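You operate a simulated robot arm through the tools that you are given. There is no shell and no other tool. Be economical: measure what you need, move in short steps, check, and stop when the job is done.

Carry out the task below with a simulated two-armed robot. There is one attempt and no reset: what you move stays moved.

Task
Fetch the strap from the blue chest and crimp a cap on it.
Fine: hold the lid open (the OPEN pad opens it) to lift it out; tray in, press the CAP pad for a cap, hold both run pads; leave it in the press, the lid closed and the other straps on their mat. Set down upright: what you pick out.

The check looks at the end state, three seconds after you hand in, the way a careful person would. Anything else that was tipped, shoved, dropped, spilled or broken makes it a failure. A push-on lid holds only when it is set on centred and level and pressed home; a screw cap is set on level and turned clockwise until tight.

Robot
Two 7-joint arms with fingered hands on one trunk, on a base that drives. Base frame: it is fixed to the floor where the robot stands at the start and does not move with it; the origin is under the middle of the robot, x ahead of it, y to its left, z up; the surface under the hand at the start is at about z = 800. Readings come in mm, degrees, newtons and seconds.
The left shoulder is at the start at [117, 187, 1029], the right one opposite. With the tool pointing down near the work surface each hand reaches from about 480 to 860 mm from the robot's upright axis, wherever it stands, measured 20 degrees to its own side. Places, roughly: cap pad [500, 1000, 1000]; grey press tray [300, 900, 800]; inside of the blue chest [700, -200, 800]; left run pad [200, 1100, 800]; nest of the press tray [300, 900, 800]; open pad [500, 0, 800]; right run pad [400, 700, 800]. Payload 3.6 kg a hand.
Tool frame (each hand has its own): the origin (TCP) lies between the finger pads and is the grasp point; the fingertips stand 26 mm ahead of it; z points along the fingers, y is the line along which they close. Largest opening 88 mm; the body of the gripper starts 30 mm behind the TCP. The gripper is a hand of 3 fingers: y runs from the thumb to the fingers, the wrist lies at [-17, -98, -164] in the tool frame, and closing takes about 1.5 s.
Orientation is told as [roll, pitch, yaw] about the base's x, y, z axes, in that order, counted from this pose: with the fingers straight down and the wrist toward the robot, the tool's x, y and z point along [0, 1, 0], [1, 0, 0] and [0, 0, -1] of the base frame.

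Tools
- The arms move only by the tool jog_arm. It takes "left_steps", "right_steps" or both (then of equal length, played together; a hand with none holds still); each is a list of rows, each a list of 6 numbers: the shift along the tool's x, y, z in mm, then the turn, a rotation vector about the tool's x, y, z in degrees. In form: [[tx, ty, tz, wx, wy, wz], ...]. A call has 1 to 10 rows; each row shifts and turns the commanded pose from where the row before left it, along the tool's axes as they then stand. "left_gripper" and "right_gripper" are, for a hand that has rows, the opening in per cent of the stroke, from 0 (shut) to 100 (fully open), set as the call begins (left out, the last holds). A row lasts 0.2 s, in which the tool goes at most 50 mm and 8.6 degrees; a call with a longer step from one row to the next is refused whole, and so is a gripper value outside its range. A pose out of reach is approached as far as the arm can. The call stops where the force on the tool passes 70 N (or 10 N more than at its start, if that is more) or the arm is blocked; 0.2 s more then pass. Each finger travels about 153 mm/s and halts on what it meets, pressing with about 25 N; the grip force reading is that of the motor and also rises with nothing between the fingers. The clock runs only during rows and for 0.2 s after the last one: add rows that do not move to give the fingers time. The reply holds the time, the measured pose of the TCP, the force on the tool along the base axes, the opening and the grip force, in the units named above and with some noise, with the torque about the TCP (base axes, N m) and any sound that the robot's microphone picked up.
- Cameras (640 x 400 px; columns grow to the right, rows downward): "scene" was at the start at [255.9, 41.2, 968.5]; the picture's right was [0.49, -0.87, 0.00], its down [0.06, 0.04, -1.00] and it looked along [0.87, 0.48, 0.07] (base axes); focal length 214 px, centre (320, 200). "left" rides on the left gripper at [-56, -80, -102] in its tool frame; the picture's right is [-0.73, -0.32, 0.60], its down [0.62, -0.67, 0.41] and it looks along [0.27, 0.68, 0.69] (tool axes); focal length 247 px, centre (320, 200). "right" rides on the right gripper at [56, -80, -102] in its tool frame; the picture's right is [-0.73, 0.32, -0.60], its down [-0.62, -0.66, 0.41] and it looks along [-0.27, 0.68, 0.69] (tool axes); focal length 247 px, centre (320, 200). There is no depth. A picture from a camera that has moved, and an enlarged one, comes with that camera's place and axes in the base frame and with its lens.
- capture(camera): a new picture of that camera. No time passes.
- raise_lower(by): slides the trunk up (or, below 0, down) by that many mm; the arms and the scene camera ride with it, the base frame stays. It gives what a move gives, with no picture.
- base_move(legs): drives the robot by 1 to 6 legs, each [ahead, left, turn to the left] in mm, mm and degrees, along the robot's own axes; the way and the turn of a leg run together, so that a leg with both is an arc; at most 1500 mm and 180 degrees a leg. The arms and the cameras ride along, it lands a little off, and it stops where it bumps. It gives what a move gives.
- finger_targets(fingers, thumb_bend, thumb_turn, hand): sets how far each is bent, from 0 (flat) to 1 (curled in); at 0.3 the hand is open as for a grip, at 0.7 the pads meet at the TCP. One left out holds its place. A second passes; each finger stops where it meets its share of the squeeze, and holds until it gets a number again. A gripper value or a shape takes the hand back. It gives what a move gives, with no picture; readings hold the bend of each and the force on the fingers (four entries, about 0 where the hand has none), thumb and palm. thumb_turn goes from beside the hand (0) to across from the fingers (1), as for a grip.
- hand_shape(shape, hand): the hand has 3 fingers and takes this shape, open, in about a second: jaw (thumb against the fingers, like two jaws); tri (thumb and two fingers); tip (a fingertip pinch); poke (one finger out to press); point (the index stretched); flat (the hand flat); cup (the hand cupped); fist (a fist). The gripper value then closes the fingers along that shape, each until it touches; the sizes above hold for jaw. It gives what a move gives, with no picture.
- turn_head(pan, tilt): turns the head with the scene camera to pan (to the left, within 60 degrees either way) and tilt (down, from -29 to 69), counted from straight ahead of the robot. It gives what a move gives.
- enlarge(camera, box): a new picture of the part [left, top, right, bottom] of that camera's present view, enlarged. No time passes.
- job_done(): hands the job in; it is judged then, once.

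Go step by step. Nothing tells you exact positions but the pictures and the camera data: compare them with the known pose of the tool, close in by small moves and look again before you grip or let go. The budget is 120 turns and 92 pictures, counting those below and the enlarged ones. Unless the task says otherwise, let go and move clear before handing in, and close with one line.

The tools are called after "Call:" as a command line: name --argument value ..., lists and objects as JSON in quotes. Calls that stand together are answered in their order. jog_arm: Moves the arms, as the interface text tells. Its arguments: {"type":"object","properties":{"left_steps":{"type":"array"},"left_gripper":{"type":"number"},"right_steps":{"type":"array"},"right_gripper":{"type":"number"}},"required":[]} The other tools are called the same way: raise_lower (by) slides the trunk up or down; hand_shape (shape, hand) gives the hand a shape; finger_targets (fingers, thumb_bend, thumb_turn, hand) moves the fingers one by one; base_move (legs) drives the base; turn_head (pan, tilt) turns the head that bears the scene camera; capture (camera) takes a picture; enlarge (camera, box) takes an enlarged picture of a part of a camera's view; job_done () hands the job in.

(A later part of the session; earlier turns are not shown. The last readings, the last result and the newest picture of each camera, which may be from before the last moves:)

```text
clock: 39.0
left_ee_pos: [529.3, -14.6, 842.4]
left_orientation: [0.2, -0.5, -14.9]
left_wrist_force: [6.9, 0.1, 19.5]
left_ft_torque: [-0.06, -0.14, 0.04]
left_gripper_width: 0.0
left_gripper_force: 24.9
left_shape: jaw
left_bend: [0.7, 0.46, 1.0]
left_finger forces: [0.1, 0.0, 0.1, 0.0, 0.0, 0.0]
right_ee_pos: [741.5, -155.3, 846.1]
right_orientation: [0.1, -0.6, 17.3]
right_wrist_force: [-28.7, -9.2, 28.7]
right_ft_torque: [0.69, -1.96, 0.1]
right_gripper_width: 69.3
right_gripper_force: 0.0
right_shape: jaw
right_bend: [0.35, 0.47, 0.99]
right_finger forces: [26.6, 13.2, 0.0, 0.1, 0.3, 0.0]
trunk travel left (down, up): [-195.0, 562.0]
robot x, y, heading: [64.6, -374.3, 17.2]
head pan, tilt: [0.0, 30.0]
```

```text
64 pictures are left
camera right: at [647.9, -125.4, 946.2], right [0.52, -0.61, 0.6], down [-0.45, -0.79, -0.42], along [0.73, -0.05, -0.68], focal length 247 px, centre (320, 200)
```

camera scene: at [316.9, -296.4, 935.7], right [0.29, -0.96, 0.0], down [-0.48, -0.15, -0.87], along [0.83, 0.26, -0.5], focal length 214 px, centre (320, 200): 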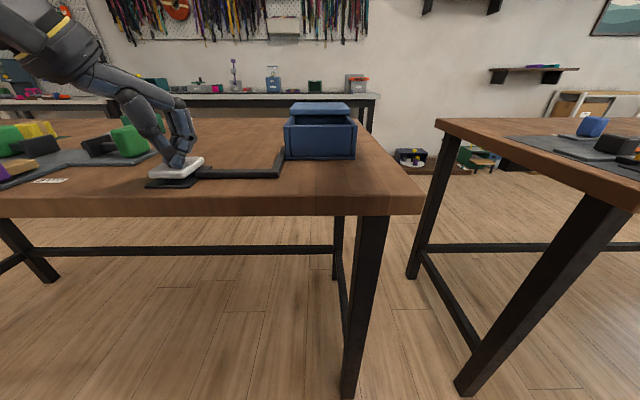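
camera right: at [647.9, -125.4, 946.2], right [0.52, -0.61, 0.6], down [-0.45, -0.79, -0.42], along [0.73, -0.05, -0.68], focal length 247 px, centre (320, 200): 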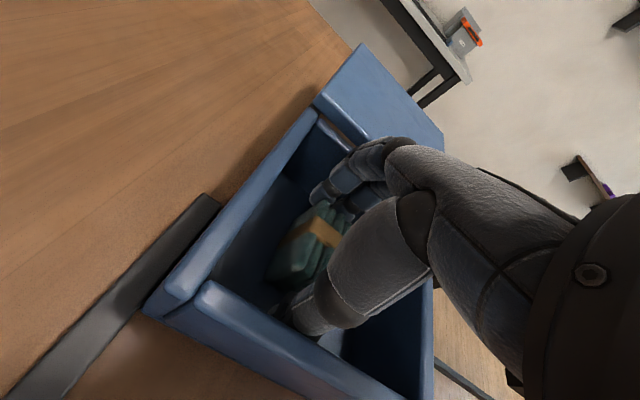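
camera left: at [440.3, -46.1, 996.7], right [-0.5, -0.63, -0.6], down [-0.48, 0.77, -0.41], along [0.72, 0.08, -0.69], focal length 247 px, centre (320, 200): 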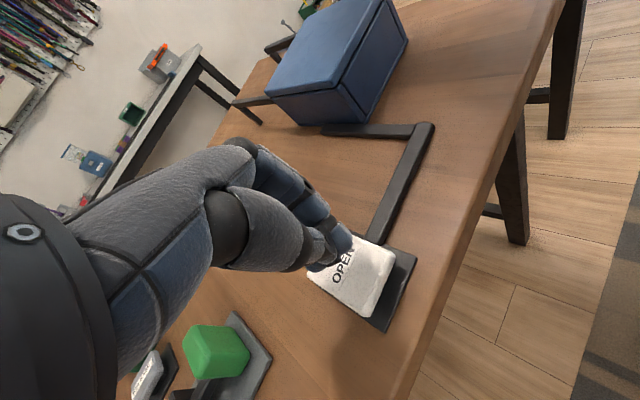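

The fingers' backs touched the lid's front edge. I back up, tilt the hand ~12° so the tips lead forward, shift back 6 mm and try again.

Call:
jog_arm --right_steps '[[0, 0, -30, 0, 0, 0], [0, -5, 0, -6, 0, 0], [0, -2, 0, -6, 0, 0], [0, 0, 0, 0, 0, 0]]'

Call:
enlarge --camera "right" --box '[200, 130, 400, 330]'

```text
clock: 40.0
left_ee_pos: [531.8, -15.3, 842.1]
left_orientation: [0.2, -0.5, -15.0]
left_wrist_force: [-10.7, -3.3, 35.2]
left_ft_torque: [-0.14, 0.51, 0.01]
left_gripper_width: 0.0
left_gripper_force: 25.1
left_shape: jaw
left_bend: [0.7, 0.46, 1.0]
left_finger forces: [0.0, 0.0, 0.0, 0.0, 64.6, 0.1]
right_ee_pos: [738.7, -161.6, 869.7]
right_orientation: [0.0, -12.4, 16.9]
right_wrist_force: [5.9, 0.8, 2.1]
right_ft_torque: [-0.03, 0.05, 0.05]
right_gripper_width: 69.9
right_gripper_force: 0.1
right_shape: jaw
right_bend: [0.33, 0.49, 0.99]
right_finger forces: [0.0, 0.1, 0.0, 0.0, 5.5, 0.0]
trunk travel left (down, up): [-195.0, 562.0]
robot x, y, heading: [63.5, -376.9, 17.3]
head pan, tilt: [0.0, 30.0]
```

```text
2.00 times, centred on (300, 230) of right
camera zoom: at [626.8, -134.6, 951.6], right [0.39, -0.65, 0.65], down [-0.36, -0.76, -0.54], along [0.85, -0.02, -0.53], focal length 494 px, centre (360, 140)
```

zoom: 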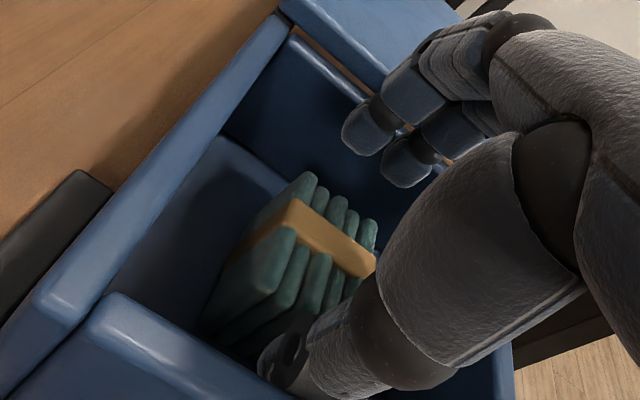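

The thumb grazes the front wall. I rise a bit and narrow the opening to see how thumb and fingers move.

Call:
jog_arm --right_steps '[[0, 0, -15, 0, 0, 0], [0, 3, 0, 0, 0, 0], [0, 0, 0, 0, 0, 0], [0, 0, 0, 0, 0, 0]]' --right_gripper 68

Call:
enlarge --camera "right" --box '[200, 130, 400, 330]'

```text
clock: 41.0
left_ee_pos: [531.6, -13.9, 841.9]
left_orientation: [0.2, -0.5, -15.0]
left_wrist_force: [-8.0, -3.5, 35.4]
left_ft_torque: [-0.15, 0.45, -0.01]
left_gripper_width: 0.0
left_gripper_force: 25.4
left_shape: jaw
left_bend: [0.7, 0.46, 1.0]
left_finger forces: [0.0, 0.0, 0.0, 0.0, 62.5, 0.0]
right_ee_pos: [738.3, -159.4, 886.1]
right_orientation: [0.1, -12.2, 17.0]
right_wrist_force: [0.3, -0.5, 0.1]
right_ft_torque: [0.02, 0.02, 0.02]
right_gripper_width: 59.7
right_gripper_force: 0.2
right_shape: jaw
right_bend: [0.36, 0.58, 1.0]
right_finger forces: [0.0, 0.1, 0.0, 0.0, 0.1, 0.1]
trunk travel left (down, up): [-195.0, 562.0]
robot x, y, heading: [63.9, -375.9, 17.3]
head pan, tilt: [0.0, 30.0]
```

```text
2.00 times, centred on (300, 230) of right
camera zoom: at [626.2, -134.1, 966.6], right [0.39, -0.65, 0.65], down [-0.36, -0.76, -0.54], along [0.85, -0.02, -0.53], focal length 494 px, centre (360, 140)
```

zoom: 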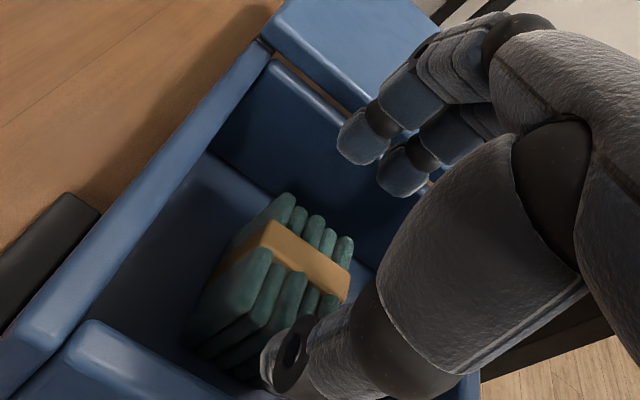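

Thumb has moved inward while the fingers stay wide; good. Descend with 3 mm more forward.

Call:
jog_arm --right_steps '[[0, 4, 0, 0, 0, 0], [0, -3, 15, 0, 0, 0], [0, -3, 15, 0, 0, 0], [0, -2.5, 12, 0, 0, 0], [0, 0, 0, 0, 0, 0]]'

Call:
enlarge --camera "right" --box '[200, 130, 400, 330]'

```text
clock: 42.2
left_ee_pos: [531.8, -14.7, 841.9]
left_orientation: [0.1, -0.5, -15.0]
left_wrist_force: [-9.1, -2.9, 35.3]
left_ft_torque: [-0.17, 0.44, 0.0]
left_gripper_width: 0.0
left_gripper_force: 24.6
left_shape: jaw
left_bend: [0.7, 0.46, 1.0]
left_finger forces: [0.0, 0.0, 0.0, 0.0, 63.7, 0.0]
right_ee_pos: [744.1, -157.3, 843.4]
right_orientation: [0.0, -12.3, 16.9]
right_wrist_force: [5.4, 1.4, 3.0]
right_ft_torque: [-0.1, 0.28, -0.01]
right_gripper_width: 60.1
right_gripper_force: 0.0
right_shape: jaw
right_bend: [0.36, 0.57, 1.0]
right_finger forces: [0.0, 0.0, 0.0, 0.0, 6.5, 0.0]
trunk travel left (down, up): [-195.0, 562.0]
robot x, y, heading: [65.9, -376.4, 17.3]
head pan, tilt: [0.0, 30.0]
```

```text
2.00 times, centred on (300, 230) of right
camera zoom: at [631.9, -132.9, 924.3], right [0.39, -0.65, 0.65], down [-0.36, -0.76, -0.54], along [0.85, -0.02, -0.53], focal length 494 px, centre (360, 140)
```

zoom: 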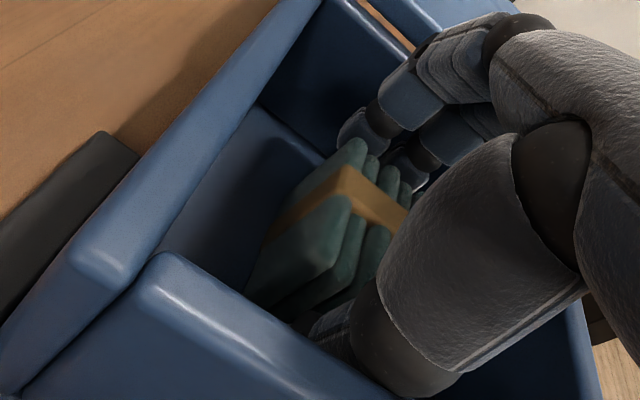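

The fingers are beyond the far end and the thumb before the near end. I close.

Call:
jog_arm --right_steps '[[0, 0, 3, 0, 0, 0], [0, 0, 0, 0, 0, 0], [0, 0, 0, 0, 0, 0], [0, 0, 0, 0, 0, 0], [0, 0, 0, 0, 0, 0], [0, 0, 0, 0, 0, 0], [0, 0, 0, 0, 0, 0]]' --right_gripper 0

Call:
enlarge --camera "right" --box '[200, 130, 400, 330]'

```text
clock: 43.8
left_ee_pos: [531.8, -14.6, 842.3]
left_orientation: [0.2, -0.5, -14.9]
left_wrist_force: [-6.0, -4.1, 32.9]
left_ft_torque: [-0.13, 0.34, 0.02]
left_gripper_width: 0.0
left_gripper_force: 25.5
left_shape: jaw
left_bend: [0.7, 0.46, 1.0]
left_finger forces: [0.0, 0.0, 0.0, 0.1, 58.4, 0.0]
right_ee_pos: [743.5, -157.0, 840.9]
right_orientation: [0.1, -12.4, 17.0]
right_wrist_force: [7.0, 1.7, 15.6]
right_ft_torque: [-0.16, 0.43, -0.03]
right_gripper_width: 46.7
right_gripper_force: 25.5
right_shape: jaw
right_bend: [0.46, 0.6, 1.0]
right_finger forces: [10.8, 13.8, 0.0, 0.1, 31.5, 0.1]
trunk travel left (down, up): [-195.0, 562.0]
robot x, y, heading: [64.1, -372.8, 17.2]
head pan, tilt: [0.0, 30.0]
```

```text
2.00 times, centred on (300, 230) of right
camera zoom: at [631.6, -132.8, 922.0], right [0.39, -0.65, 0.65], down [-0.36, -0.76, -0.55], along [0.85, -0.02, -0.53], focal length 494 px, centre (360, 140)
```

zoom: 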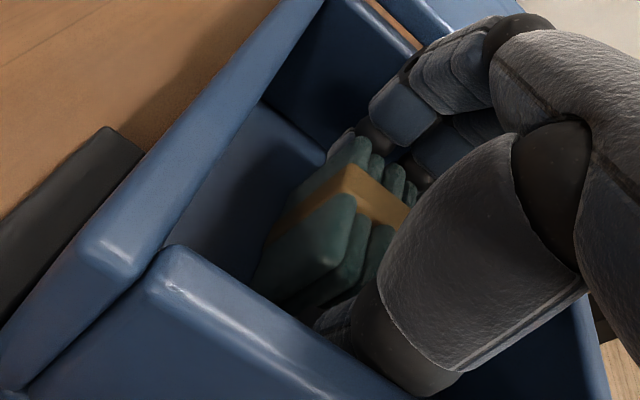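

Gripped (47 mm). I lift straight up a little and check.

Call:
jog_arm --right_steps '[[0, 2, -9.8, 0, 0, 0], [0, 2, -9.8, 0, 0, 0], [0, 4, -19.6, 0, 0, 0], [0, 4, -19.6, 0, 0, 0], [0, 4, -19.6, 0, 0, 0], [0, 4, -19.6, 0, 0, 0], [0, 0, 0, 0, 0, 0]]'

Call:
capture --camera "scene"

Call:
enlarge --camera "right" --box '[200, 130, 400, 330]'

```text
clock: 45.4
left_ee_pos: [533.5, -14.1, 842.8]
left_orientation: [0.0, -0.5, -15.0]
left_wrist_force: [-7.7, -2.5, 34.4]
left_ft_torque: [-0.13, 0.44, -0.01]
left_gripper_width: 0.1
left_gripper_force: 24.8
left_shape: jaw
left_bend: [0.7, 0.46, 1.0]
left_finger forces: [0.0, 0.0, 0.1, 0.0, 62.8, 0.0]
right_ee_pos: [742.5, -160.9, 941.0]
right_orientation: [0.1, -12.2, 17.0]
right_wrist_force: [-0.6, -0.7, 0.1]
right_ft_torque: [-0.02, -0.01, 0.0]
right_gripper_width: 46.9
right_gripper_force: 24.8
right_shape: jaw
right_bend: [0.46, 0.6, 1.0]
right_finger forces: [11.2, 12.3, 0.0, 0.0, 23.6, 0.0]
trunk travel left (down, up): [-195.0, 562.0]
robot x, y, heading: [65.6, -373.2, 17.4]
head pan, tilt: [0.0, 30.0]
```

```text
59 pictures are left
camera scene: at [314.7, -297.9, 936.7], right [0.29, -0.96, 0.0], down [-0.48, -0.15, -0.87], along [0.83, 0.26, -0.5], focal length 214 px, centre (320, 200)
```

scene: 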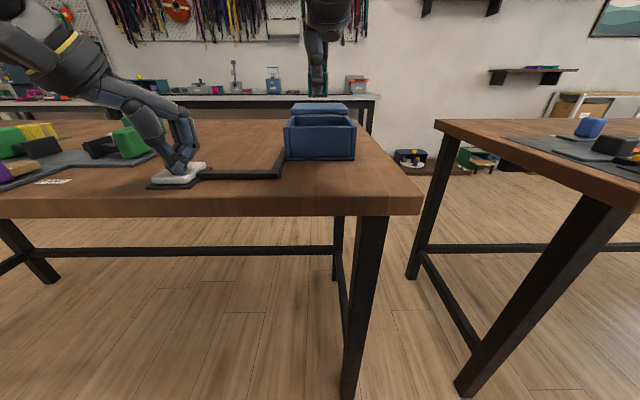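

```text
2.00 times, centred on (300, 230) of right
camera zoom: at [630.0, -134.9, 1021.6], right [0.39, -0.65, 0.65], down [-0.36, -0.76, -0.54], along [0.85, -0.02, -0.53], focal length 494 px, centre (360, 140)
```

zoom: 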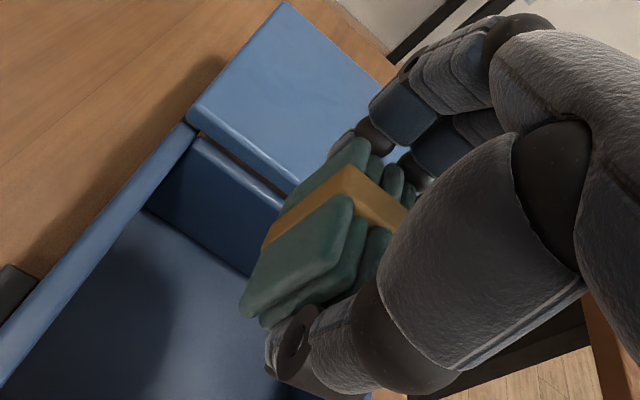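

The strap is out. I raise it further, then ease the left hand up slowly so the lid closes.

Call:
jog_arm --right_steps '[[0, 8, -39, 0, 0, 0], [0, 8, -39, 0, 0, 0], [0, 4, -20, 0, 0, 0]]'

Call:
jog_arm --left_steps '[[0, 0, -5, 0, 0, 0], [0, 0, -5, 0, 0, 0], [0, 0, -5, 0, 0, 0], [0, 0, -5, 0, 0, 0], [0, 0, -5, 0, 0, 0], [0, 0, -10, 0, 0, 0], [0, 0, -40, 0, 0, 0], [0, 0, -45, 0, 0, 0], [0, 0, -45, 0, 0, 0], [0, 0, -45, 0, 0, 0]]'

Call:
enlarge --camera "scene" --box '[130, 70, 370, 220]'

```text
clock: 46.2
left_ee_pos: [532.2, -15.0, 841.5]
left_orientation: [0.2, -0.5, -15.1]
left_wrist_force: [-8.8, -2.6, 35.8]
left_ft_torque: [-0.16, 0.46, -0.01]
left_gripper_width: 0.0
left_gripper_force: 24.5
left_shape: jaw
left_bend: [0.7, 0.46, 1.0]
left_finger forces: [0.1, 0.0, 0.0, 0.0, 64.9, 0.0]
right_ee_pos: [743.5, -159.8, 1042.5]
right_orientation: [0.1, -12.2, 17.0]
right_wrist_force: [-0.5, 0.1, -1.6]
right_ft_torque: [-0.02, -0.01, 0.01]
right_gripper_width: 46.9
right_gripper_force: 25.0
right_shape: jaw
right_bend: [0.46, 0.6, 1.0]
right_finger forces: [11.2, 12.3, 0.0, 0.0, 23.5, 0.1]
trunk travel left (down, up): [-195.0, 562.0]
robot x, y, heading: [65.1, -372.5, 17.0]
head pan, tilt: [0.0, 30.0]
```

```text
clock: 48.4
left_ee_pos: [531.0, -12.0, 1047.7]
left_orientation: [0.0, -0.1, -14.9]
left_wrist_force: [-0.1, 0.7, -0.1]
left_ft_torque: [-0.05, -0.01, -0.02]
left_gripper_width: 0.0
left_gripper_force: 24.9
left_shape: jaw
left_bend: [0.7, 0.46, 1.0]
left_finger forces: [0.0, 0.0, 0.0, 0.0, 0.0, 0.1]
right_ee_pos: [745.7, -159.6, 1039.6]
right_orientation: [0.0, -12.1, 17.0]
right_wrist_force: [-0.4, -0.4, -1.4]
right_ft_torque: [0.0, -0.02, 0.03]
right_gripper_width: 46.6
right_gripper_force: 25.6
right_shape: jaw
right_bend: [0.46, 0.6, 1.0]
right_finger forces: [11.2, 12.4, 0.1, 0.1, 23.7, 0.0]
trunk travel left (down, up): [-195.0, 562.0]
robot x, y, heading: [64.0, -379.6, 17.2]
head pan, tilt: [0.0, 30.0]
```

```text
2.67 times, centred on (250, 145) of scene
camera zoom: at [316.8, -296.5, 935.8], right [0.29, -0.96, 0.0], down [-0.48, -0.15, -0.87], along [0.83, 0.26, -0.5], focal length 572 px, centre (507, 347)
```

zoom: 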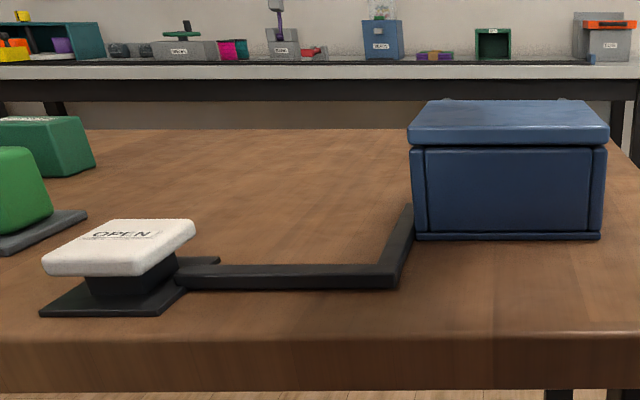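

The lid is closed. I raise the trunk, and drive left along the bench to the press.

Call:
raise_lower --by 280

Call:
base_move --legs '[[0, 1225, 0]]'

Call:
turn_head --pan 0 --tilt 50

Call:
capture --camera "scene"

```text
clock: 51.2
left_ee_pos: [532.4, -12.0, 1326.8]
left_orientation: [-0.1, 0.1, -14.8]
left_wrist_force: [0.0, 0.5, 0.7]
left_ft_torque: [0.0, 0.02, -0.02]
left_gripper_width: 0.1
left_gripper_force: 25.1
left_shape: jaw
left_bend: [0.7, 0.46, 1.0]
left_finger forces: [0.0, 0.0, 0.0, 0.0, 0.1, 0.1]
right_ee_pos: [729.0, -162.8, 1348.0]
right_orientation: [0.0, -14.5, 17.0]
right_wrist_force: [-0.3, 0.8, -0.7]
right_ft_torque: [0.0, 0.02, 0.0]
right_gripper_width: 47.0
right_gripper_force: 24.4
right_shape: jaw
right_bend: [0.46, 0.6, 1.0]
right_finger forces: [11.3, 12.2, 0.0, 0.0, 23.4, 0.0]
trunk travel left (down, up): [-475.0, 282.0]
robot x, y, heading: [60.6, -373.9, 17.3]
head pan, tilt: [0.0, 30.0]
```

```text
clock: 57.4
left_ee_pos: [177.3, 1158.0, 1326.6]
left_orientation: [-0.2, 0.0, -15.3]
left_wrist_force: [0.2, 0.1, -0.1]
left_ft_torque: [-0.01, 0.0, -0.01]
left_gripper_width: 0.0
left_gripper_force: 25.6
left_shape: jaw
left_bend: [0.7, 0.46, 1.0]
left_finger forces: [0.0, 0.0, 0.0, 0.0, 0.0, 0.0]
right_ee_pos: [371.3, 1004.6, 1347.2]
right_orientation: [0.0, -14.5, 16.7]
right_wrist_force: [-0.9, 0.4, -1.1]
right_ft_torque: [-0.04, 0.01, -0.01]
right_gripper_width: 46.8
right_gripper_force: 24.7
right_shape: jaw
right_bend: [0.46, 0.6, 1.0]
right_finger forces: [11.2, 12.3, 0.0, 0.0, 23.4, 0.1]
trunk travel left (down, up): [-475.0, 282.0]
robot x, y, heading: [-294.4, 800.5, 16.5]
head pan, tilt: [0.0, 30.0]
```

```text
clock: 58.2
left_ee_pos: [177.0, 1157.4, 1326.9]
left_orientation: [-0.1, -0.1, -15.3]
left_wrist_force: [-0.4, 0.2, -0.1]
left_ft_torque: [-0.03, 0.02, -0.02]
left_gripper_width: 0.2
left_gripper_force: 24.5
left_shape: jaw
left_bend: [0.7, 0.46, 1.0]
left_finger forces: [0.0, 0.0, 0.1, 0.0, 0.0, 0.0]
right_ee_pos: [371.6, 1005.3, 1348.5]
right_orientation: [0.0, -14.7, 16.6]
right_wrist_force: [-0.5, -0.7, -0.9]
right_ft_torque: [0.02, -0.01, 0.02]
right_gripper_width: 46.8
right_gripper_force: 25.0
right_shape: jaw
right_bend: [0.46, 0.6, 1.0]
right_finger forces: [11.2, 12.1, 0.1, 0.1, 23.5, 0.1]
trunk travel left (down, up): [-475.0, 282.0]
robot x, y, heading: [-296.3, 796.8, 16.9]
head pan, tilt: [0.0, 50.0]
```

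```text
56 pictures are left
camera scene: at [-90.4, 859.3, 1207.5], right [0.29, -0.96, 0.0], down [-0.73, -0.22, -0.64], along [0.62, 0.19, -0.77], focal length 214 px, centre (320, 200)
```

scene: 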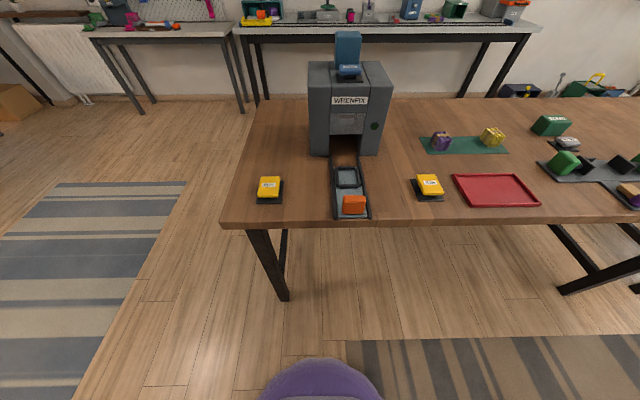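

Now I can see the press with its tray pulled out. Zoom in on the tray and nest.

Call:
enlarge --camera "scene" --box '[240, 20, 460, 230]'

Call:
enlarge --camera "scene" --box '[310, 140, 390, 220]'

```text
1.90 times, centred on (350, 125) of scene
camera zoom: at [-90.4, 859.3, 1207.5], right [0.29, -0.96, 0.0], down [-0.73, -0.22, -0.64], along [0.62, 0.19, -0.77], focal length 408 px, centre (263, 343)
```

zoom: 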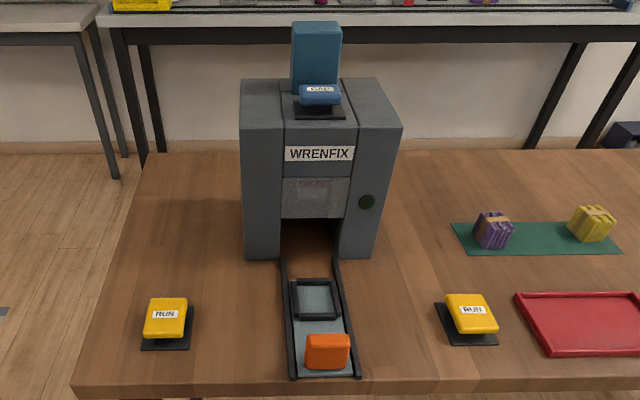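

```text
5.00 times, centred on (350, 180) of scene
camera zoom: at [-90.4, 859.3, 1207.5], right [0.29, -0.96, 0.0], down [-0.73, -0.22, -0.64], along [0.62, 0.19, -0.77], focal length 1072 px, centre (170, 300)
```

zoom: 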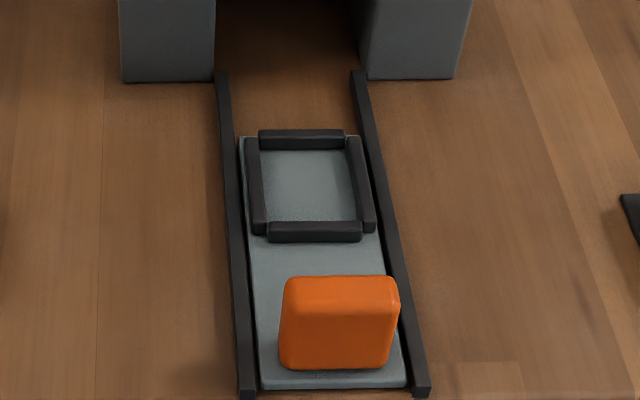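

Nest centre ≈[323,908], its long axis is forward just like the strap. I bring the right hand back and over the nest line, then lower the trunk.

Call:
jog_arm --right_steps '[[-20, -18, -5, 0, 0, 0], [-20, -18, -5, 0, 0, 0], [-20, -18, -5, 0, 0, 0], [-20, -18, -5, 0, 0, 0], [0, 0, 0, 0, 0, 0]]'

Call:
raise_lower --by -250

Call:
capture --camera "right"

Call:
capture --camera "scene"

```text
clock: 59.4
left_ee_pos: [177.6, 1158.3, 1326.9]
left_orientation: [0.0, -0.1, -15.4]
left_wrist_force: [-0.6, 0.0, 0.6]
left_ft_torque: [-0.06, -0.02, 0.01]
left_gripper_width: 0.0
left_gripper_force: 24.7
left_shape: jaw
left_bend: [0.7, 0.46, 1.0]
left_finger forces: [0.0, 0.1, 0.1, 0.0, 0.0, 0.0]
right_ee_pos: [323.8, 909.6, 1350.1]
right_orientation: [0.0, -14.6, 16.5]
right_wrist_force: [-0.1, 0.3, -0.5]
right_ft_torque: [0.01, -0.02, 0.0]
right_gripper_width: 46.8
right_gripper_force: 24.8
right_shape: jaw
right_bend: [0.46, 0.6, 1.0]
right_finger forces: [11.4, 11.9, 0.0, 0.0, 23.2, 0.0]
trunk travel left (down, up): [-475.0, 282.0]
robot x, y, heading: [-294.0, 800.3, 16.6]
head pan, tilt: [0.0, 50.0]
```

```text
clock: 62.0
left_ee_pos: [177.2, 1157.6, 1077.7]
left_orientation: [-0.1, 0.0, -15.3]
left_wrist_force: [0.3, -0.6, -1.0]
left_ft_torque: [0.02, -0.01, 0.03]
left_gripper_width: 0.0
left_gripper_force: 24.6
left_shape: jaw
left_bend: [0.7, 0.46, 1.0]
left_finger forces: [0.1, 0.0, 0.0, 0.1, 0.1, 0.1]
right_ee_pos: [322.7, 906.8, 1101.4]
right_orientation: [0.0, -14.7, 16.5]
right_wrist_force: [-0.2, -0.4, -0.8]
right_ft_torque: [0.0, -0.02, 0.02]
right_gripper_width: 46.8
right_gripper_force: 25.1
right_shape: jaw
right_bend: [0.46, 0.6, 1.0]
right_finger forces: [11.3, 12.0, 0.0, 0.1, 23.2, 0.1]
trunk travel left (down, up): [-225.0, 532.0]
robot x, y, heading: [-291.3, 801.6, 16.6]
head pan, tilt: [0.0, 50.0]
```

```text
53 pictures are left
camera right: at [207.4, 932.6, 1177.0], right [0.36, -0.66, 0.66], down [-0.34, -0.75, -0.57], along [0.87, -0.02, -0.49], focal length 247 px, centre (320, 200)
```

right: 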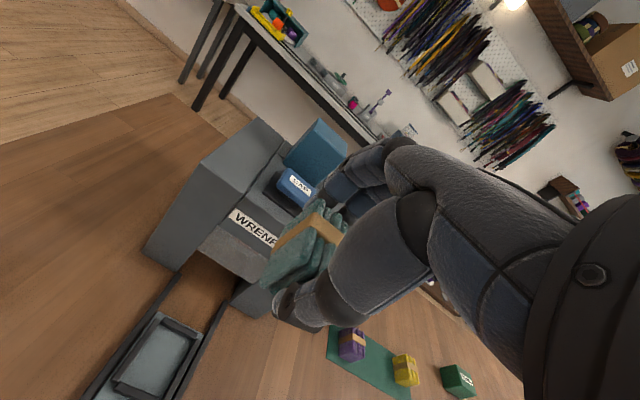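

```text
52 pictures are left
camera scene: at [-58.5, 869.0, 939.4], right [0.29, -0.96, 0.0], down [-0.73, -0.22, -0.64], along [0.62, 0.19, -0.77], focal length 214 px, centre (320, 200)
```

scene: 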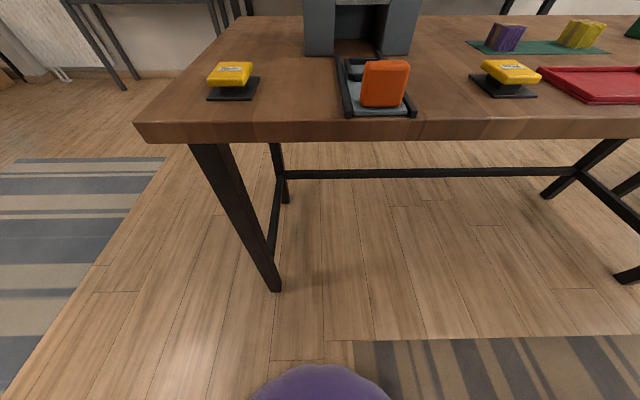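

The nest reads [323,910] from both cameras. I square the hand up and descend to about z 890 for a close check.

Call:
jog_arm --right_steps '[[3, -3, 0, 2.2, 0, -1], [0, -9, 41, 0, 0, 0], [0, -9, 41, 0, 0, 0], [0, -9, 41, 0, 0, 0], [0, -9, 41, 0, 0, 0], [0, -9, 41, 0, 0, 0], [0, 0, 0, 0, 0, 0]]'

Call:
capture --camera "right"

Call:
enlarge --camera "scene" --box '[300, 0, 460, 120]'

```text
clock: 63.6
left_ee_pos: [176.5, 1157.5, 1076.7]
left_orientation: [-0.1, -0.1, -15.3]
left_wrist_force: [-0.4, -0.4, -0.2]
left_ft_torque: [-0.01, 0.03, -0.01]
left_gripper_width: 0.0
left_gripper_force: 26.1
left_shape: jaw
left_bend: [0.7, 0.46, 1.0]
left_finger forces: [0.0, 0.0, 0.0, 0.1, 0.0, 0.1]
right_ee_pos: [319.7, 908.7, 884.9]
right_orientation: [-0.1, -12.3, 17.5]
right_wrist_force: [0.6, 0.7, -2.1]
right_ft_torque: [0.0, -0.02, -0.02]
right_gripper_width: 46.6
right_gripper_force: 25.2
right_shape: jaw
right_bend: [0.46, 0.6, 1.0]
right_finger forces: [11.1, 11.9, 0.0, 0.0, 23.0, 0.1]
trunk travel left (down, up): [-225.0, 532.0]
robot x, y, heading: [-292.1, 799.8, 16.7]
head pan, tilt: [0.0, 50.0]
```

```text
51 pictures are left
camera right: at [206.7, 932.6, 966.1], right [0.4, -0.64, 0.66], down [-0.35, -0.77, -0.54], along [0.85, -0.01, -0.53], focal length 247 px, centre (320, 200)
```

right: 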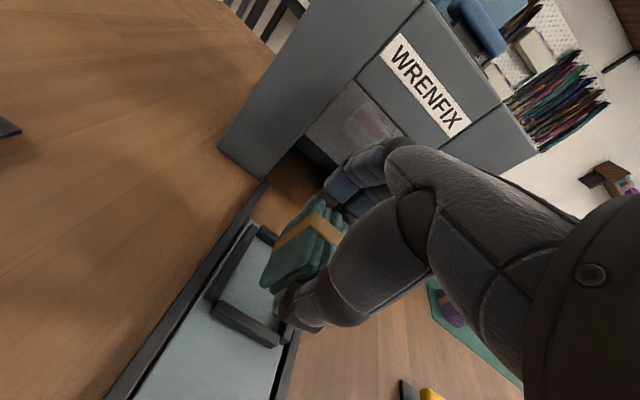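

```text
3.33 times, centred on (380, 60) of scene
camera zoom: at [-58.4, 869.0, 939.2], right [0.29, -0.96, 0.0], down [-0.73, -0.22, -0.64], along [0.62, 0.19, -0.77], focal length 715 px, centre (120, 667)
```

zoom: 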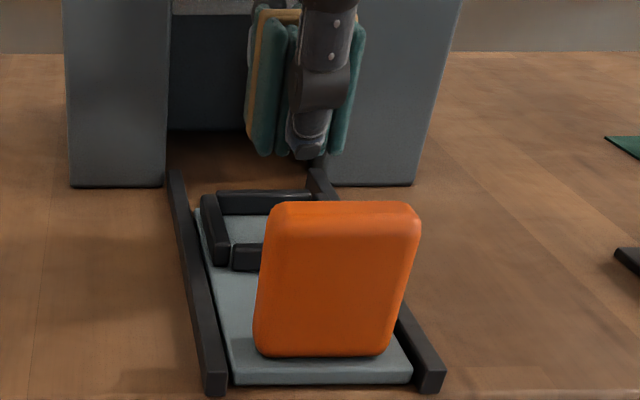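

Call:
enlarge --camera "right" --box '[190, 170, 370, 350]'

```text
2.22 times, centred on (280, 260) of right
camera zoom: at [206.7, 932.6, 966.1], right [0.4, -0.64, 0.66], down [-0.35, -0.77, -0.54], along [0.85, -0.01, -0.53], focal length 549 px, centre (409, 67)
```

zoom: 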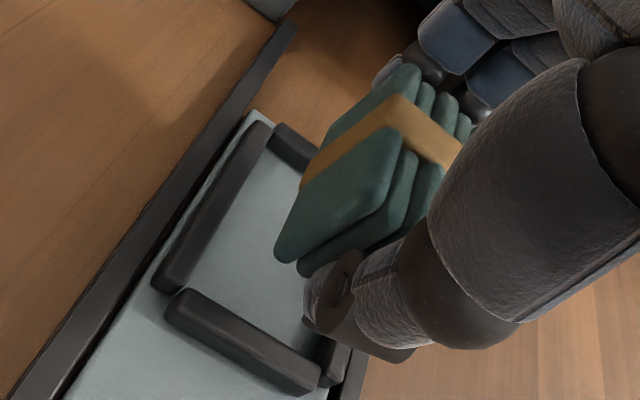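

The strap sits centred under the TCP, its bottom ≈38 mm below it; nest centre ≈[325,911]. I shift 7 mm forward, 2 mm left and lower.

Call:
jog_arm --right_steps '[[2, 6.8, 1.5, 0, 0, 0], [0, -2.1, 9.8, 0, 0, 0], [0, -2.1, 9.8, 0, 0, 0], [0, 0, 0, 0, 0, 0]]'

Call:
enlarge --camera "right" --box '[190, 170, 370, 350]'

Call:
enlarge --camera "scene" --box '[300, 0, 460, 120]'

```text
clock: 64.6
left_ee_pos: [178.0, 1157.9, 1077.9]
left_orientation: [-0.1, -0.2, -15.3]
left_wrist_force: [-0.8, -0.7, -0.1]
left_ft_torque: [-0.02, -0.01, -0.01]
left_gripper_width: 0.0
left_gripper_force: 25.6
left_shape: jaw
left_bend: [0.7, 0.46, 1.0]
left_finger forces: [0.1, 0.1, 0.1, 0.0, 0.0, 0.0]
right_ee_pos: [325.0, 911.0, 868.0]
right_orientation: [-0.2, -12.3, 17.6]
right_wrist_force: [0.6, -0.3, -0.1]
right_ft_torque: [-0.01, 0.02, -0.02]
right_gripper_width: 46.6
right_gripper_force: 25.3
right_shape: jaw
right_bend: [0.46, 0.6, 1.0]
right_finger forces: [11.2, 11.8, 0.0, 0.1, 23.0, 0.0]
trunk travel left (down, up): [-225.0, 532.0]
robot x, y, heading: [-293.1, 798.2, 16.7]
head pan, tilt: [0.0, 50.0]
```

```text
2.22 times, centred on (280, 260) of right
camera zoom: at [213.7, 937.1, 947.4], right [0.4, -0.64, 0.66], down [-0.35, -0.77, -0.54], along [0.85, -0.01, -0.53], focal length 549 px, centre (409, 67)
```

zoom: 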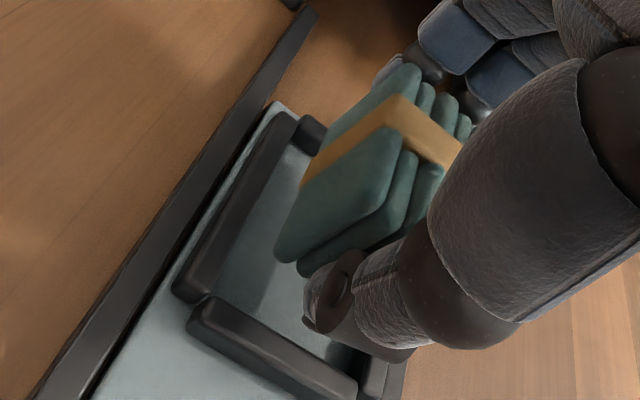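

```text
3.33 times, centred on (380, 60) of scene
camera zoom: at [-58.3, 869.1, 939.2], right [0.29, -0.96, 0.0], down [-0.73, -0.22, -0.64], along [0.62, 0.18, -0.77], focal length 715 px, centre (120, 667)
```

zoom: 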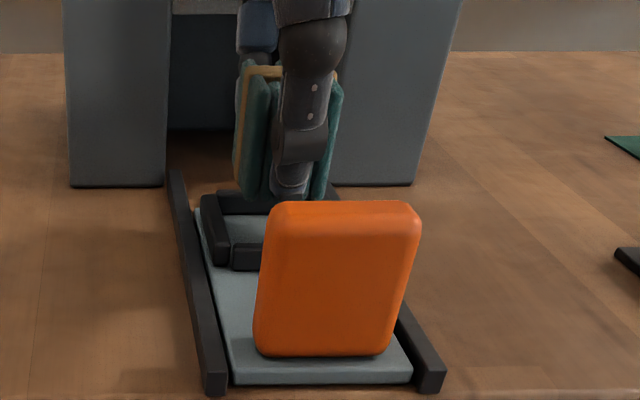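

Clearances look right (slightly far forward). I nudge 2 mm back, 1 mm right and lower by touch.

Call:
jog_arm --right_steps '[[-1, -2, -0.4, 0, 0, 0], [0, -1.7, 7.8, 0, 0, 0], [0, -0.8, 4, 0, 0, 0], [0, -0.6, 3, 0, 0, 0], [0, 0, 0, 0, 0, 0]]'

Call:
enlarge --camera "right" --box '[190, 170, 370, 350]'

Call:
enlarge --camera "scene" --box '[320, 20, 440, 110]'

```text
clock: 65.8
left_ee_pos: [177.7, 1157.5, 1076.9]
left_orientation: [-0.1, -0.1, -15.3]
left_wrist_force: [-0.6, 0.2, 0.0]
left_ft_torque: [0.03, 0.02, 0.01]
left_gripper_width: 0.2
left_gripper_force: 24.9
left_shape: jaw
left_bend: [0.7, 0.46, 1.0]
left_finger forces: [0.1, 0.0, 0.0, 0.0, 0.1, 0.0]
right_ee_pos: [323.8, 911.6, 852.2]
right_orientation: [-0.2, -12.4, 17.6]
right_wrist_force: [1.3, 0.1, -0.3]
right_ft_torque: [0.02, 0.01, 0.04]
right_gripper_width: 46.4
right_gripper_force: 25.3
right_shape: jaw
right_bend: [0.46, 0.6, 1.0]
right_finger forces: [11.2, 11.8, 0.0, 0.1, 23.2, 0.1]
trunk travel left (down, up): [-225.0, 532.0]
robot x, y, heading: [-293.3, 799.7, 16.9]
head pan, tilt: [0.0, 50.0]
```

```text
2.22 times, centred on (280, 260) of right
camera zoom: at [211.6, 936.1, 933.2], right [0.4, -0.64, 0.66], down [-0.35, -0.77, -0.54], along [0.85, -0.01, -0.53], focal length 549 px, centre (409, 67)
```

zoom: 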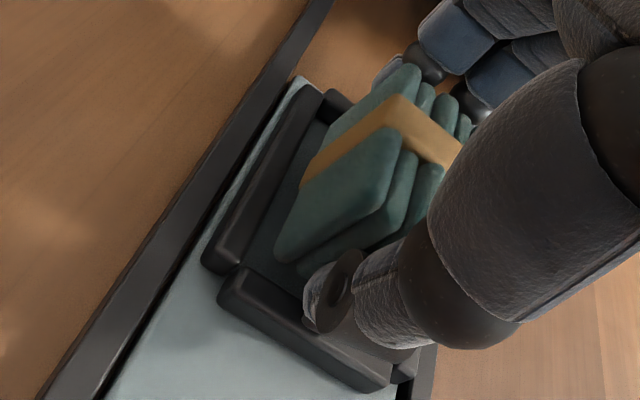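

```text
4.44 times, centred on (380, 65) of scene
camera zoom: at [-58.2, 869.0, 939.1], right [0.29, -0.96, 0.0], down [-0.73, -0.22, -0.64], along [0.62, 0.18, -0.77], focal length 953 px, centre (53, 800)
```

zoom: 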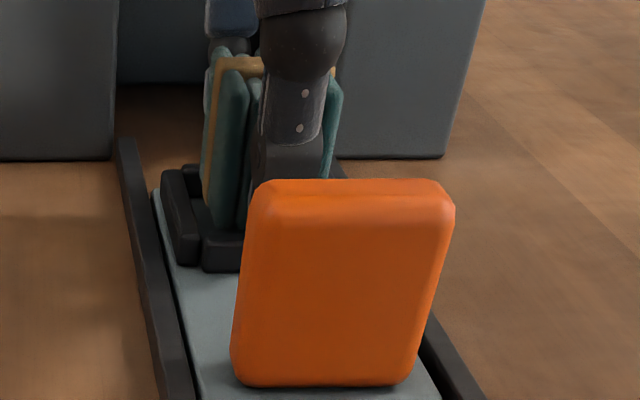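

The strap is entering the nest. Continue in 2 mm steps.

Call:
jog_arm --right_steps '[[0, -0.4, 2, 0, 0, 0], [0, -0.4, 2, 0, 0, 0], [0, 0, 0, 0, 0, 0]]'

```text
clock: 66.6
left_ee_pos: [176.1, 1157.5, 1078.4]
left_orientation: [0.0, -0.1, -15.3]
left_wrist_force: [0.6, 1.0, -0.1]
left_ft_torque: [-0.04, 0.03, 0.0]
left_gripper_width: 0.0
left_gripper_force: 25.8
left_shape: jaw
left_bend: [0.7, 0.46, 1.0]
left_finger forces: [0.1, 0.1, 0.0, 0.0, 0.0, 0.0]
right_ee_pos: [323.6, 912.2, 852.8]
right_orientation: [0.0, -12.8, 17.6]
right_wrist_force: [-0.2, -1.2, 18.5]
right_ft_torque: [-0.17, 0.59, 0.05]
right_gripper_width: 45.7
right_gripper_force: 25.8
right_shape: jaw
right_bend: [0.46, 0.6, 1.0]
right_finger forces: [10.5, 13.8, 0.0, 0.0, 43.2, 0.0]
trunk travel left (down, up): [-225.0, 532.0]
robot x, y, heading: [-294.3, 797.4, 16.6]
head pan, tilt: [0.0, 50.0]
```

The thumb rests on the near rail with the strap a few mm above the nest floor. I back off 2 mm and open gently.

Call:
jog_arm --right_steps '[[0, 0.4, -2, 0, 0, 0], [0, 0, 0, 0, 0, 0]]'

Call:
jog_arm --right_steps '[[0, 0, 0, 0, 0, 0], [0, 0, 0, 0, 0, 0], [0, 0, 0, 0, 0, 0]]' --right_gripper 64

Call:
enlarge --camera "right" --box '[190, 170, 370, 350]'

Call:
enlarge --camera "scene" --box '[320, 20, 440, 110]'

```text
clock: 67.2
left_ee_pos: [176.1, 1157.1, 1077.7]
left_orientation: [0.0, -0.1, -15.2]
left_wrist_force: [-0.7, -0.3, -1.1]
left_ft_torque: [0.02, -0.01, 0.0]
left_gripper_width: 0.0
left_gripper_force: 25.1
left_shape: jaw
left_bend: [0.7, 0.46, 1.0]
left_finger forces: [0.1, 0.0, 0.0, 0.1, 0.0, 0.0]
right_ee_pos: [324.1, 910.7, 851.7]
right_orientation: [-0.2, -12.5, 17.5]
right_wrist_force: [2.1, -0.2, 16.9]
right_ft_torque: [-0.08, 0.49, -0.02]
right_gripper_width: 45.6
right_gripper_force: 25.1
right_shape: jaw
right_bend: [0.46, 0.61, 1.0]
right_finger forces: [12.5, 14.3, 0.0, 0.1, 44.3, 0.1]
trunk travel left (down, up): [-225.0, 532.0]
robot x, y, heading: [-293.6, 797.5, 16.8]
head pan, tilt: [0.0, 50.0]
```

```text
clock: 68.0
left_ee_pos: [175.4, 1157.7, 1078.1]
left_orientation: [0.0, -0.1, -15.3]
left_wrist_force: [-0.2, -0.1, 0.6]
left_ft_torque: [0.0, -0.01, 0.01]
left_gripper_width: 0.0
left_gripper_force: 24.9
left_shape: jaw
left_bend: [0.7, 0.46, 1.0]
left_finger forces: [0.0, 0.0, 0.0, 0.0, 0.0, 0.0]
right_ee_pos: [323.1, 911.4, 852.4]
right_orientation: [-0.3, -12.5, 17.6]
right_wrist_force: [-0.5, 0.4, 16.3]
right_ft_torque: [-0.07, 0.5, -0.02]
right_gripper_width: 53.2
right_gripper_force: 0.1
right_shape: jaw
right_bend: [0.37, 0.64, 1.0]
right_finger forces: [0.0, 0.0, 0.0, 0.0, 15.8, 0.0]
trunk travel left (down, up): [-225.0, 532.0]
robot x, y, heading: [-295.8, 800.2, 16.7]
head pan, tilt: [0.0, 50.0]
```

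```text
2.22 times, centred on (280, 260) of right
camera zoom: at [210.3, 935.8, 932.2], right [0.39, -0.64, 0.66], down [-0.35, -0.77, -0.54], along [0.85, -0.01, -0.52], focal length 549 px, centre (409, 67)
```

zoom: 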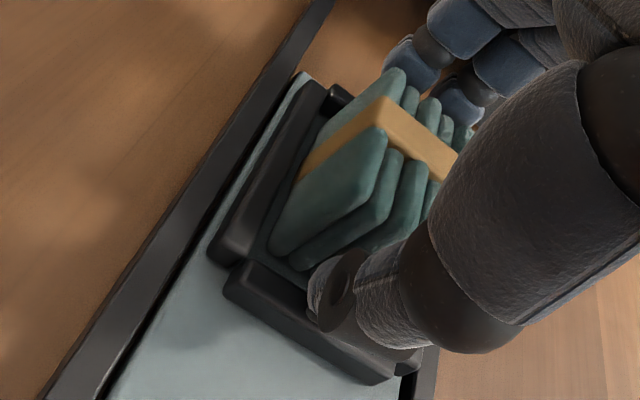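

```text
4.44 times, centred on (380, 65) of scene
camera zoom: at [-59.3, 868.9, 939.5], right [0.29, -0.96, 0.0], down [-0.73, -0.22, -0.64], along [0.62, 0.19, -0.77], focal length 953 px, centre (53, 800)
```

zoom: 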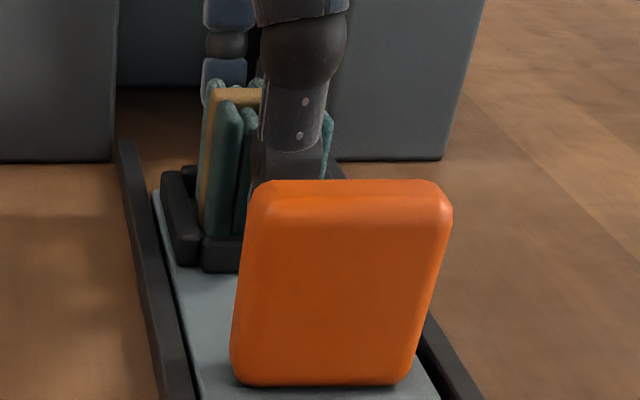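

The strap settled in the nest. I open a bit more and lift the hand straight out.

Call:
jog_arm --right_steps '[[0, 1, -5, 0, 0, 0], [0, 2, -10, 0, 0, 0], [0, 4, -20, 0, 0, 0], [0, 8, -39, 0, 0, 0], [0, 8, -39, 0, 0, 0], [0, 8, -39, 0, 0, 0], [0, 0, 0, 0, 0, 0]]' --right_gripper 76

Call:
capture --camera "right"

Call:
enlarge --camera "scene" --box '[320, 20, 440, 110]'

```text
clock: 69.6
left_ee_pos: [178.8, 1157.4, 1077.3]
left_orientation: [-0.1, 0.0, -15.4]
left_wrist_force: [-0.1, -0.3, -0.6]
left_ft_torque: [0.01, -0.01, -0.01]
left_gripper_width: 0.2
left_gripper_force: 25.1
left_shape: jaw
left_bend: [0.7, 0.46, 1.0]
left_finger forces: [0.0, 0.1, 0.1, 0.1, 0.1, 0.0]
right_ee_pos: [321.5, 910.3, 1006.0]
right_orientation: [-0.3, -12.3, 17.7]
right_wrist_force: [0.5, 0.1, 0.1]
right_ft_torque: [-0.04, 0.04, -0.03]
right_gripper_width: 66.4
right_gripper_force: 0.1
right_shape: jaw
right_bend: [0.34, 0.51, 0.99]
right_finger forces: [0.1, 0.0, 0.1, 0.0, 0.0, 0.0]
trunk travel left (down, up): [-225.0, 532.0]
robot x, y, heading: [-292.2, 800.6, 16.8]
head pan, tilt: [0.0, 50.0]
```

```text
42 pictures are left
camera right: at [209.9, 934.4, 1087.5], right [0.4, -0.64, 0.66], down [-0.35, -0.77, -0.54], along [0.85, -0.01, -0.53], focal length 247 px, centre (320, 200)
```

right: 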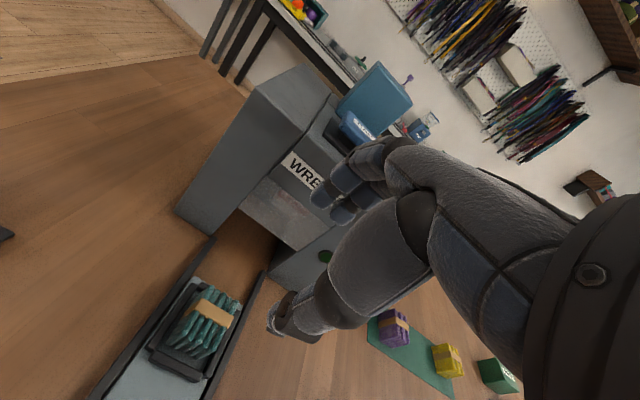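

```text
4.44 times, centred on (380, 65) of scene
camera zoom: at [-58.1, 869.0, 939.1], right [0.29, -0.96, 0.0], down [-0.73, -0.22, -0.64], along [0.62, 0.18, -0.77], focal length 953 px, centre (53, 800)
```

zoom: 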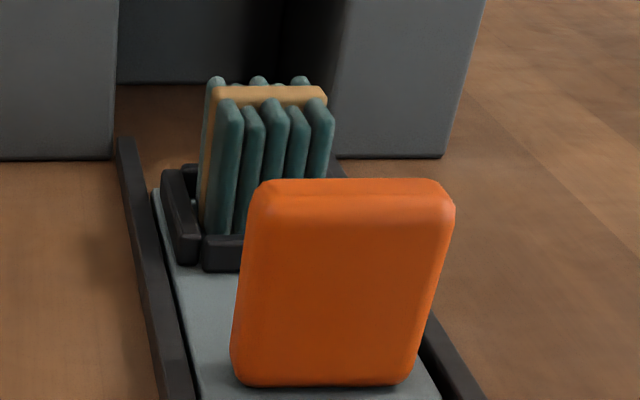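

The strap stands upright in the nest. Next I push the tray in by its orange handle: back the base off 70 mm, bring the closed right hand behind the handle.

Call:
base_move --legs '[[-70, 0, 0]]'

Call:
jog_arm --right_steps '[[0, 0, 0, 6.1, 0, 0], [0, 0, 0, 6.1, 0, 0], [-1, -32, 0, 0, 0, 0], [-1, -32, 0, 0, 0, 0], [-1, -32, 0, 0, 0, 0], [0, 0, 0, 0, 0, 0], [0, 0, 0, 0, 0, 0]]' --right_gripper 0

Call:
capture --camera "scene"

```text
clock: 70.6
left_ee_pos: [107.1, 1138.0, 1078.6]
left_orientation: [0.0, -0.1, -15.2]
left_wrist_force: [0.3, -0.4, 0.4]
left_ft_torque: [0.01, 0.01, 0.02]
left_gripper_width: 0.1
left_gripper_force: 25.1
left_shape: jaw
left_bend: [0.7, 0.46, 1.0]
left_finger forces: [0.0, 0.0, 0.0, 0.0, 0.0, 0.0]
right_ee_pos: [254.0, 888.8, 1009.0]
right_orientation: [-0.2, -12.4, 17.7]
right_wrist_force: [0.4, 0.6, 0.7]
right_ft_torque: [-0.03, -0.02, 0.01]
right_gripper_width: 66.7
right_gripper_force: 0.0
right_shape: jaw
right_bend: [0.34, 0.51, 0.99]
right_finger forces: [0.0, 0.1, 0.0, 0.0, 0.1, 0.0]
trunk travel left (down, up): [-225.0, 532.0]
robot x, y, heading: [-361.8, 776.2, 16.6]
head pan, tilt: [0.0, 50.0]
```

```text
clock: 72.2
left_ee_pos: [108.0, 1137.8, 1076.7]
left_orientation: [-0.2, -0.1, -15.2]
left_wrist_force: [-1.2, 0.0, 0.1]
left_ft_torque: [0.0, -0.02, 0.0]
left_gripper_width: 0.2
left_gripper_force: 24.7
left_shape: jaw
left_bend: [0.7, 0.46, 1.0]
left_finger forces: [0.0, 0.0, 0.0, 0.0, 0.0, 0.0]
right_ee_pos: [162.2, 859.6, 1007.5]
right_orientation: [-0.2, -0.2, 17.6]
right_wrist_force: [-0.1, -1.4, -0.4]
right_ft_torque: [-0.03, -0.02, 0.0]
right_gripper_width: 0.0
right_gripper_force: 25.3
right_shape: jaw
right_bend: [0.7, 0.46, 1.0]
right_finger forces: [0.1, 0.0, 0.0, 0.0, 0.1, 0.0]
trunk travel left (down, up): [-225.0, 532.0]
robot x, y, heading: [-362.4, 779.0, 16.8]
head pan, tilt: [0.0, 50.0]
```

```text
40 pictures are left
camera scene: at [-126.4, 848.8, 939.2], right [0.29, -0.96, 0.0], down [-0.73, -0.22, -0.64], along [0.62, 0.19, -0.77], focal length 214 px, centre (320, 200)
```

scene: 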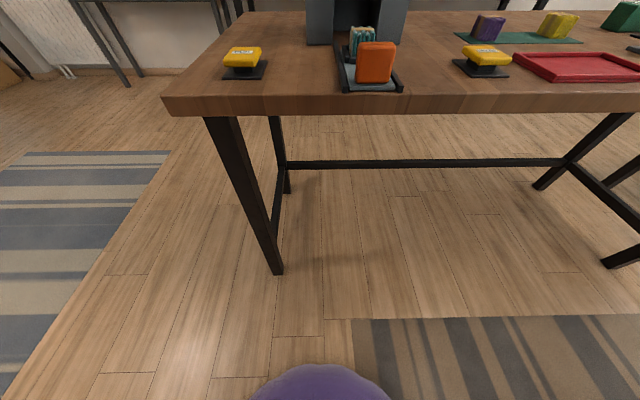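

The hand is 40 mm behind the handle. I descend to handle height.

Call:
jog_arm --right_steps '[[-5, 0, 40, 0, 0, 0], [0, 0, 40, 0, 0, 0], [0, 0, 40, 0, 0, 0], [0, 0, 38, 0, 0, 0], [0, 0, 0, 0, 0, 0]]'

Call:
turn_head --pan -10 --tilt 25

Call:
capture --camera "scene"

```text
clock: 73.4
left_ee_pos: [109.4, 1136.8, 1076.6]
left_orientation: [-0.1, -0.1, -15.2]
left_wrist_force: [0.7, 0.0, 0.3]
left_ft_torque: [0.02, 0.01, -0.01]
left_gripper_width: 0.1
left_gripper_force: 25.4
left_shape: jaw
left_bend: [0.7, 0.46, 1.0]
left_finger forces: [0.0, 0.0, 0.0, 0.1, 0.0, 0.1]
right_ee_pos: [165.7, 853.6, 850.6]
right_orientation: [-0.3, -0.1, 17.7]
right_wrist_force: [0.1, -0.6, -0.5]
right_ft_torque: [0.03, 0.01, 0.03]
right_gripper_width: 0.0
right_gripper_force: 25.1
right_shape: jaw
right_bend: [0.7, 0.46, 1.0]
right_finger forces: [0.0, 0.0, 0.0, 0.0, 0.1, 0.0]
trunk travel left (down, up): [-225.0, 532.0]
robot x, y, heading: [-364.5, 776.9, 16.5]
head pan, tilt: [0.0, 50.0]
```

```text
clock: 74.3
left_ee_pos: [109.4, 1137.8, 1076.7]
left_orientation: [-0.1, 0.0, -15.2]
left_wrist_force: [0.7, 0.1, -0.2]
left_ft_torque: [-0.02, -0.03, 0.0]
left_gripper_width: 0.0
left_gripper_force: 25.0
left_shape: jaw
left_bend: [0.7, 0.46, 1.0]
left_finger forces: [0.1, 0.0, 0.0, 0.1, 0.0, 0.0]
right_ee_pos: [166.3, 852.4, 850.0]
right_orientation: [-0.2, -0.1, 17.8]
right_wrist_force: [-0.2, -0.1, 0.5]
right_ft_torque: [0.03, 0.0, 0.0]
right_gripper_width: 0.0
right_gripper_force: 24.8
right_shape: jaw
right_bend: [0.7, 0.46, 1.0]
right_finger forces: [0.1, 0.1, 0.1, 0.0, 0.0, 0.0]
trunk travel left (down, up): [-225.0, 532.0]
robot x, y, heading: [-359.8, 781.2, 16.9]
head pan, tilt: [-10.0, 25.0]
```

```text
39 pictures are left
camera scene: at [-108.5, 837.5, 976.6], right [0.12, -0.99, 0.0], down [-0.42, -0.05, -0.91], along [0.9, 0.11, -0.42], focal length 214 px, centre (320, 200)
```

scene: 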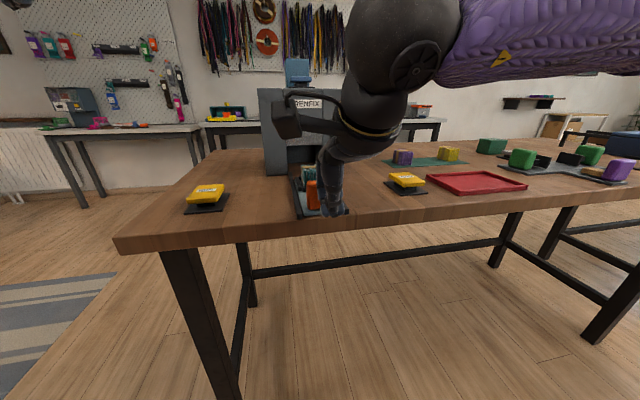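

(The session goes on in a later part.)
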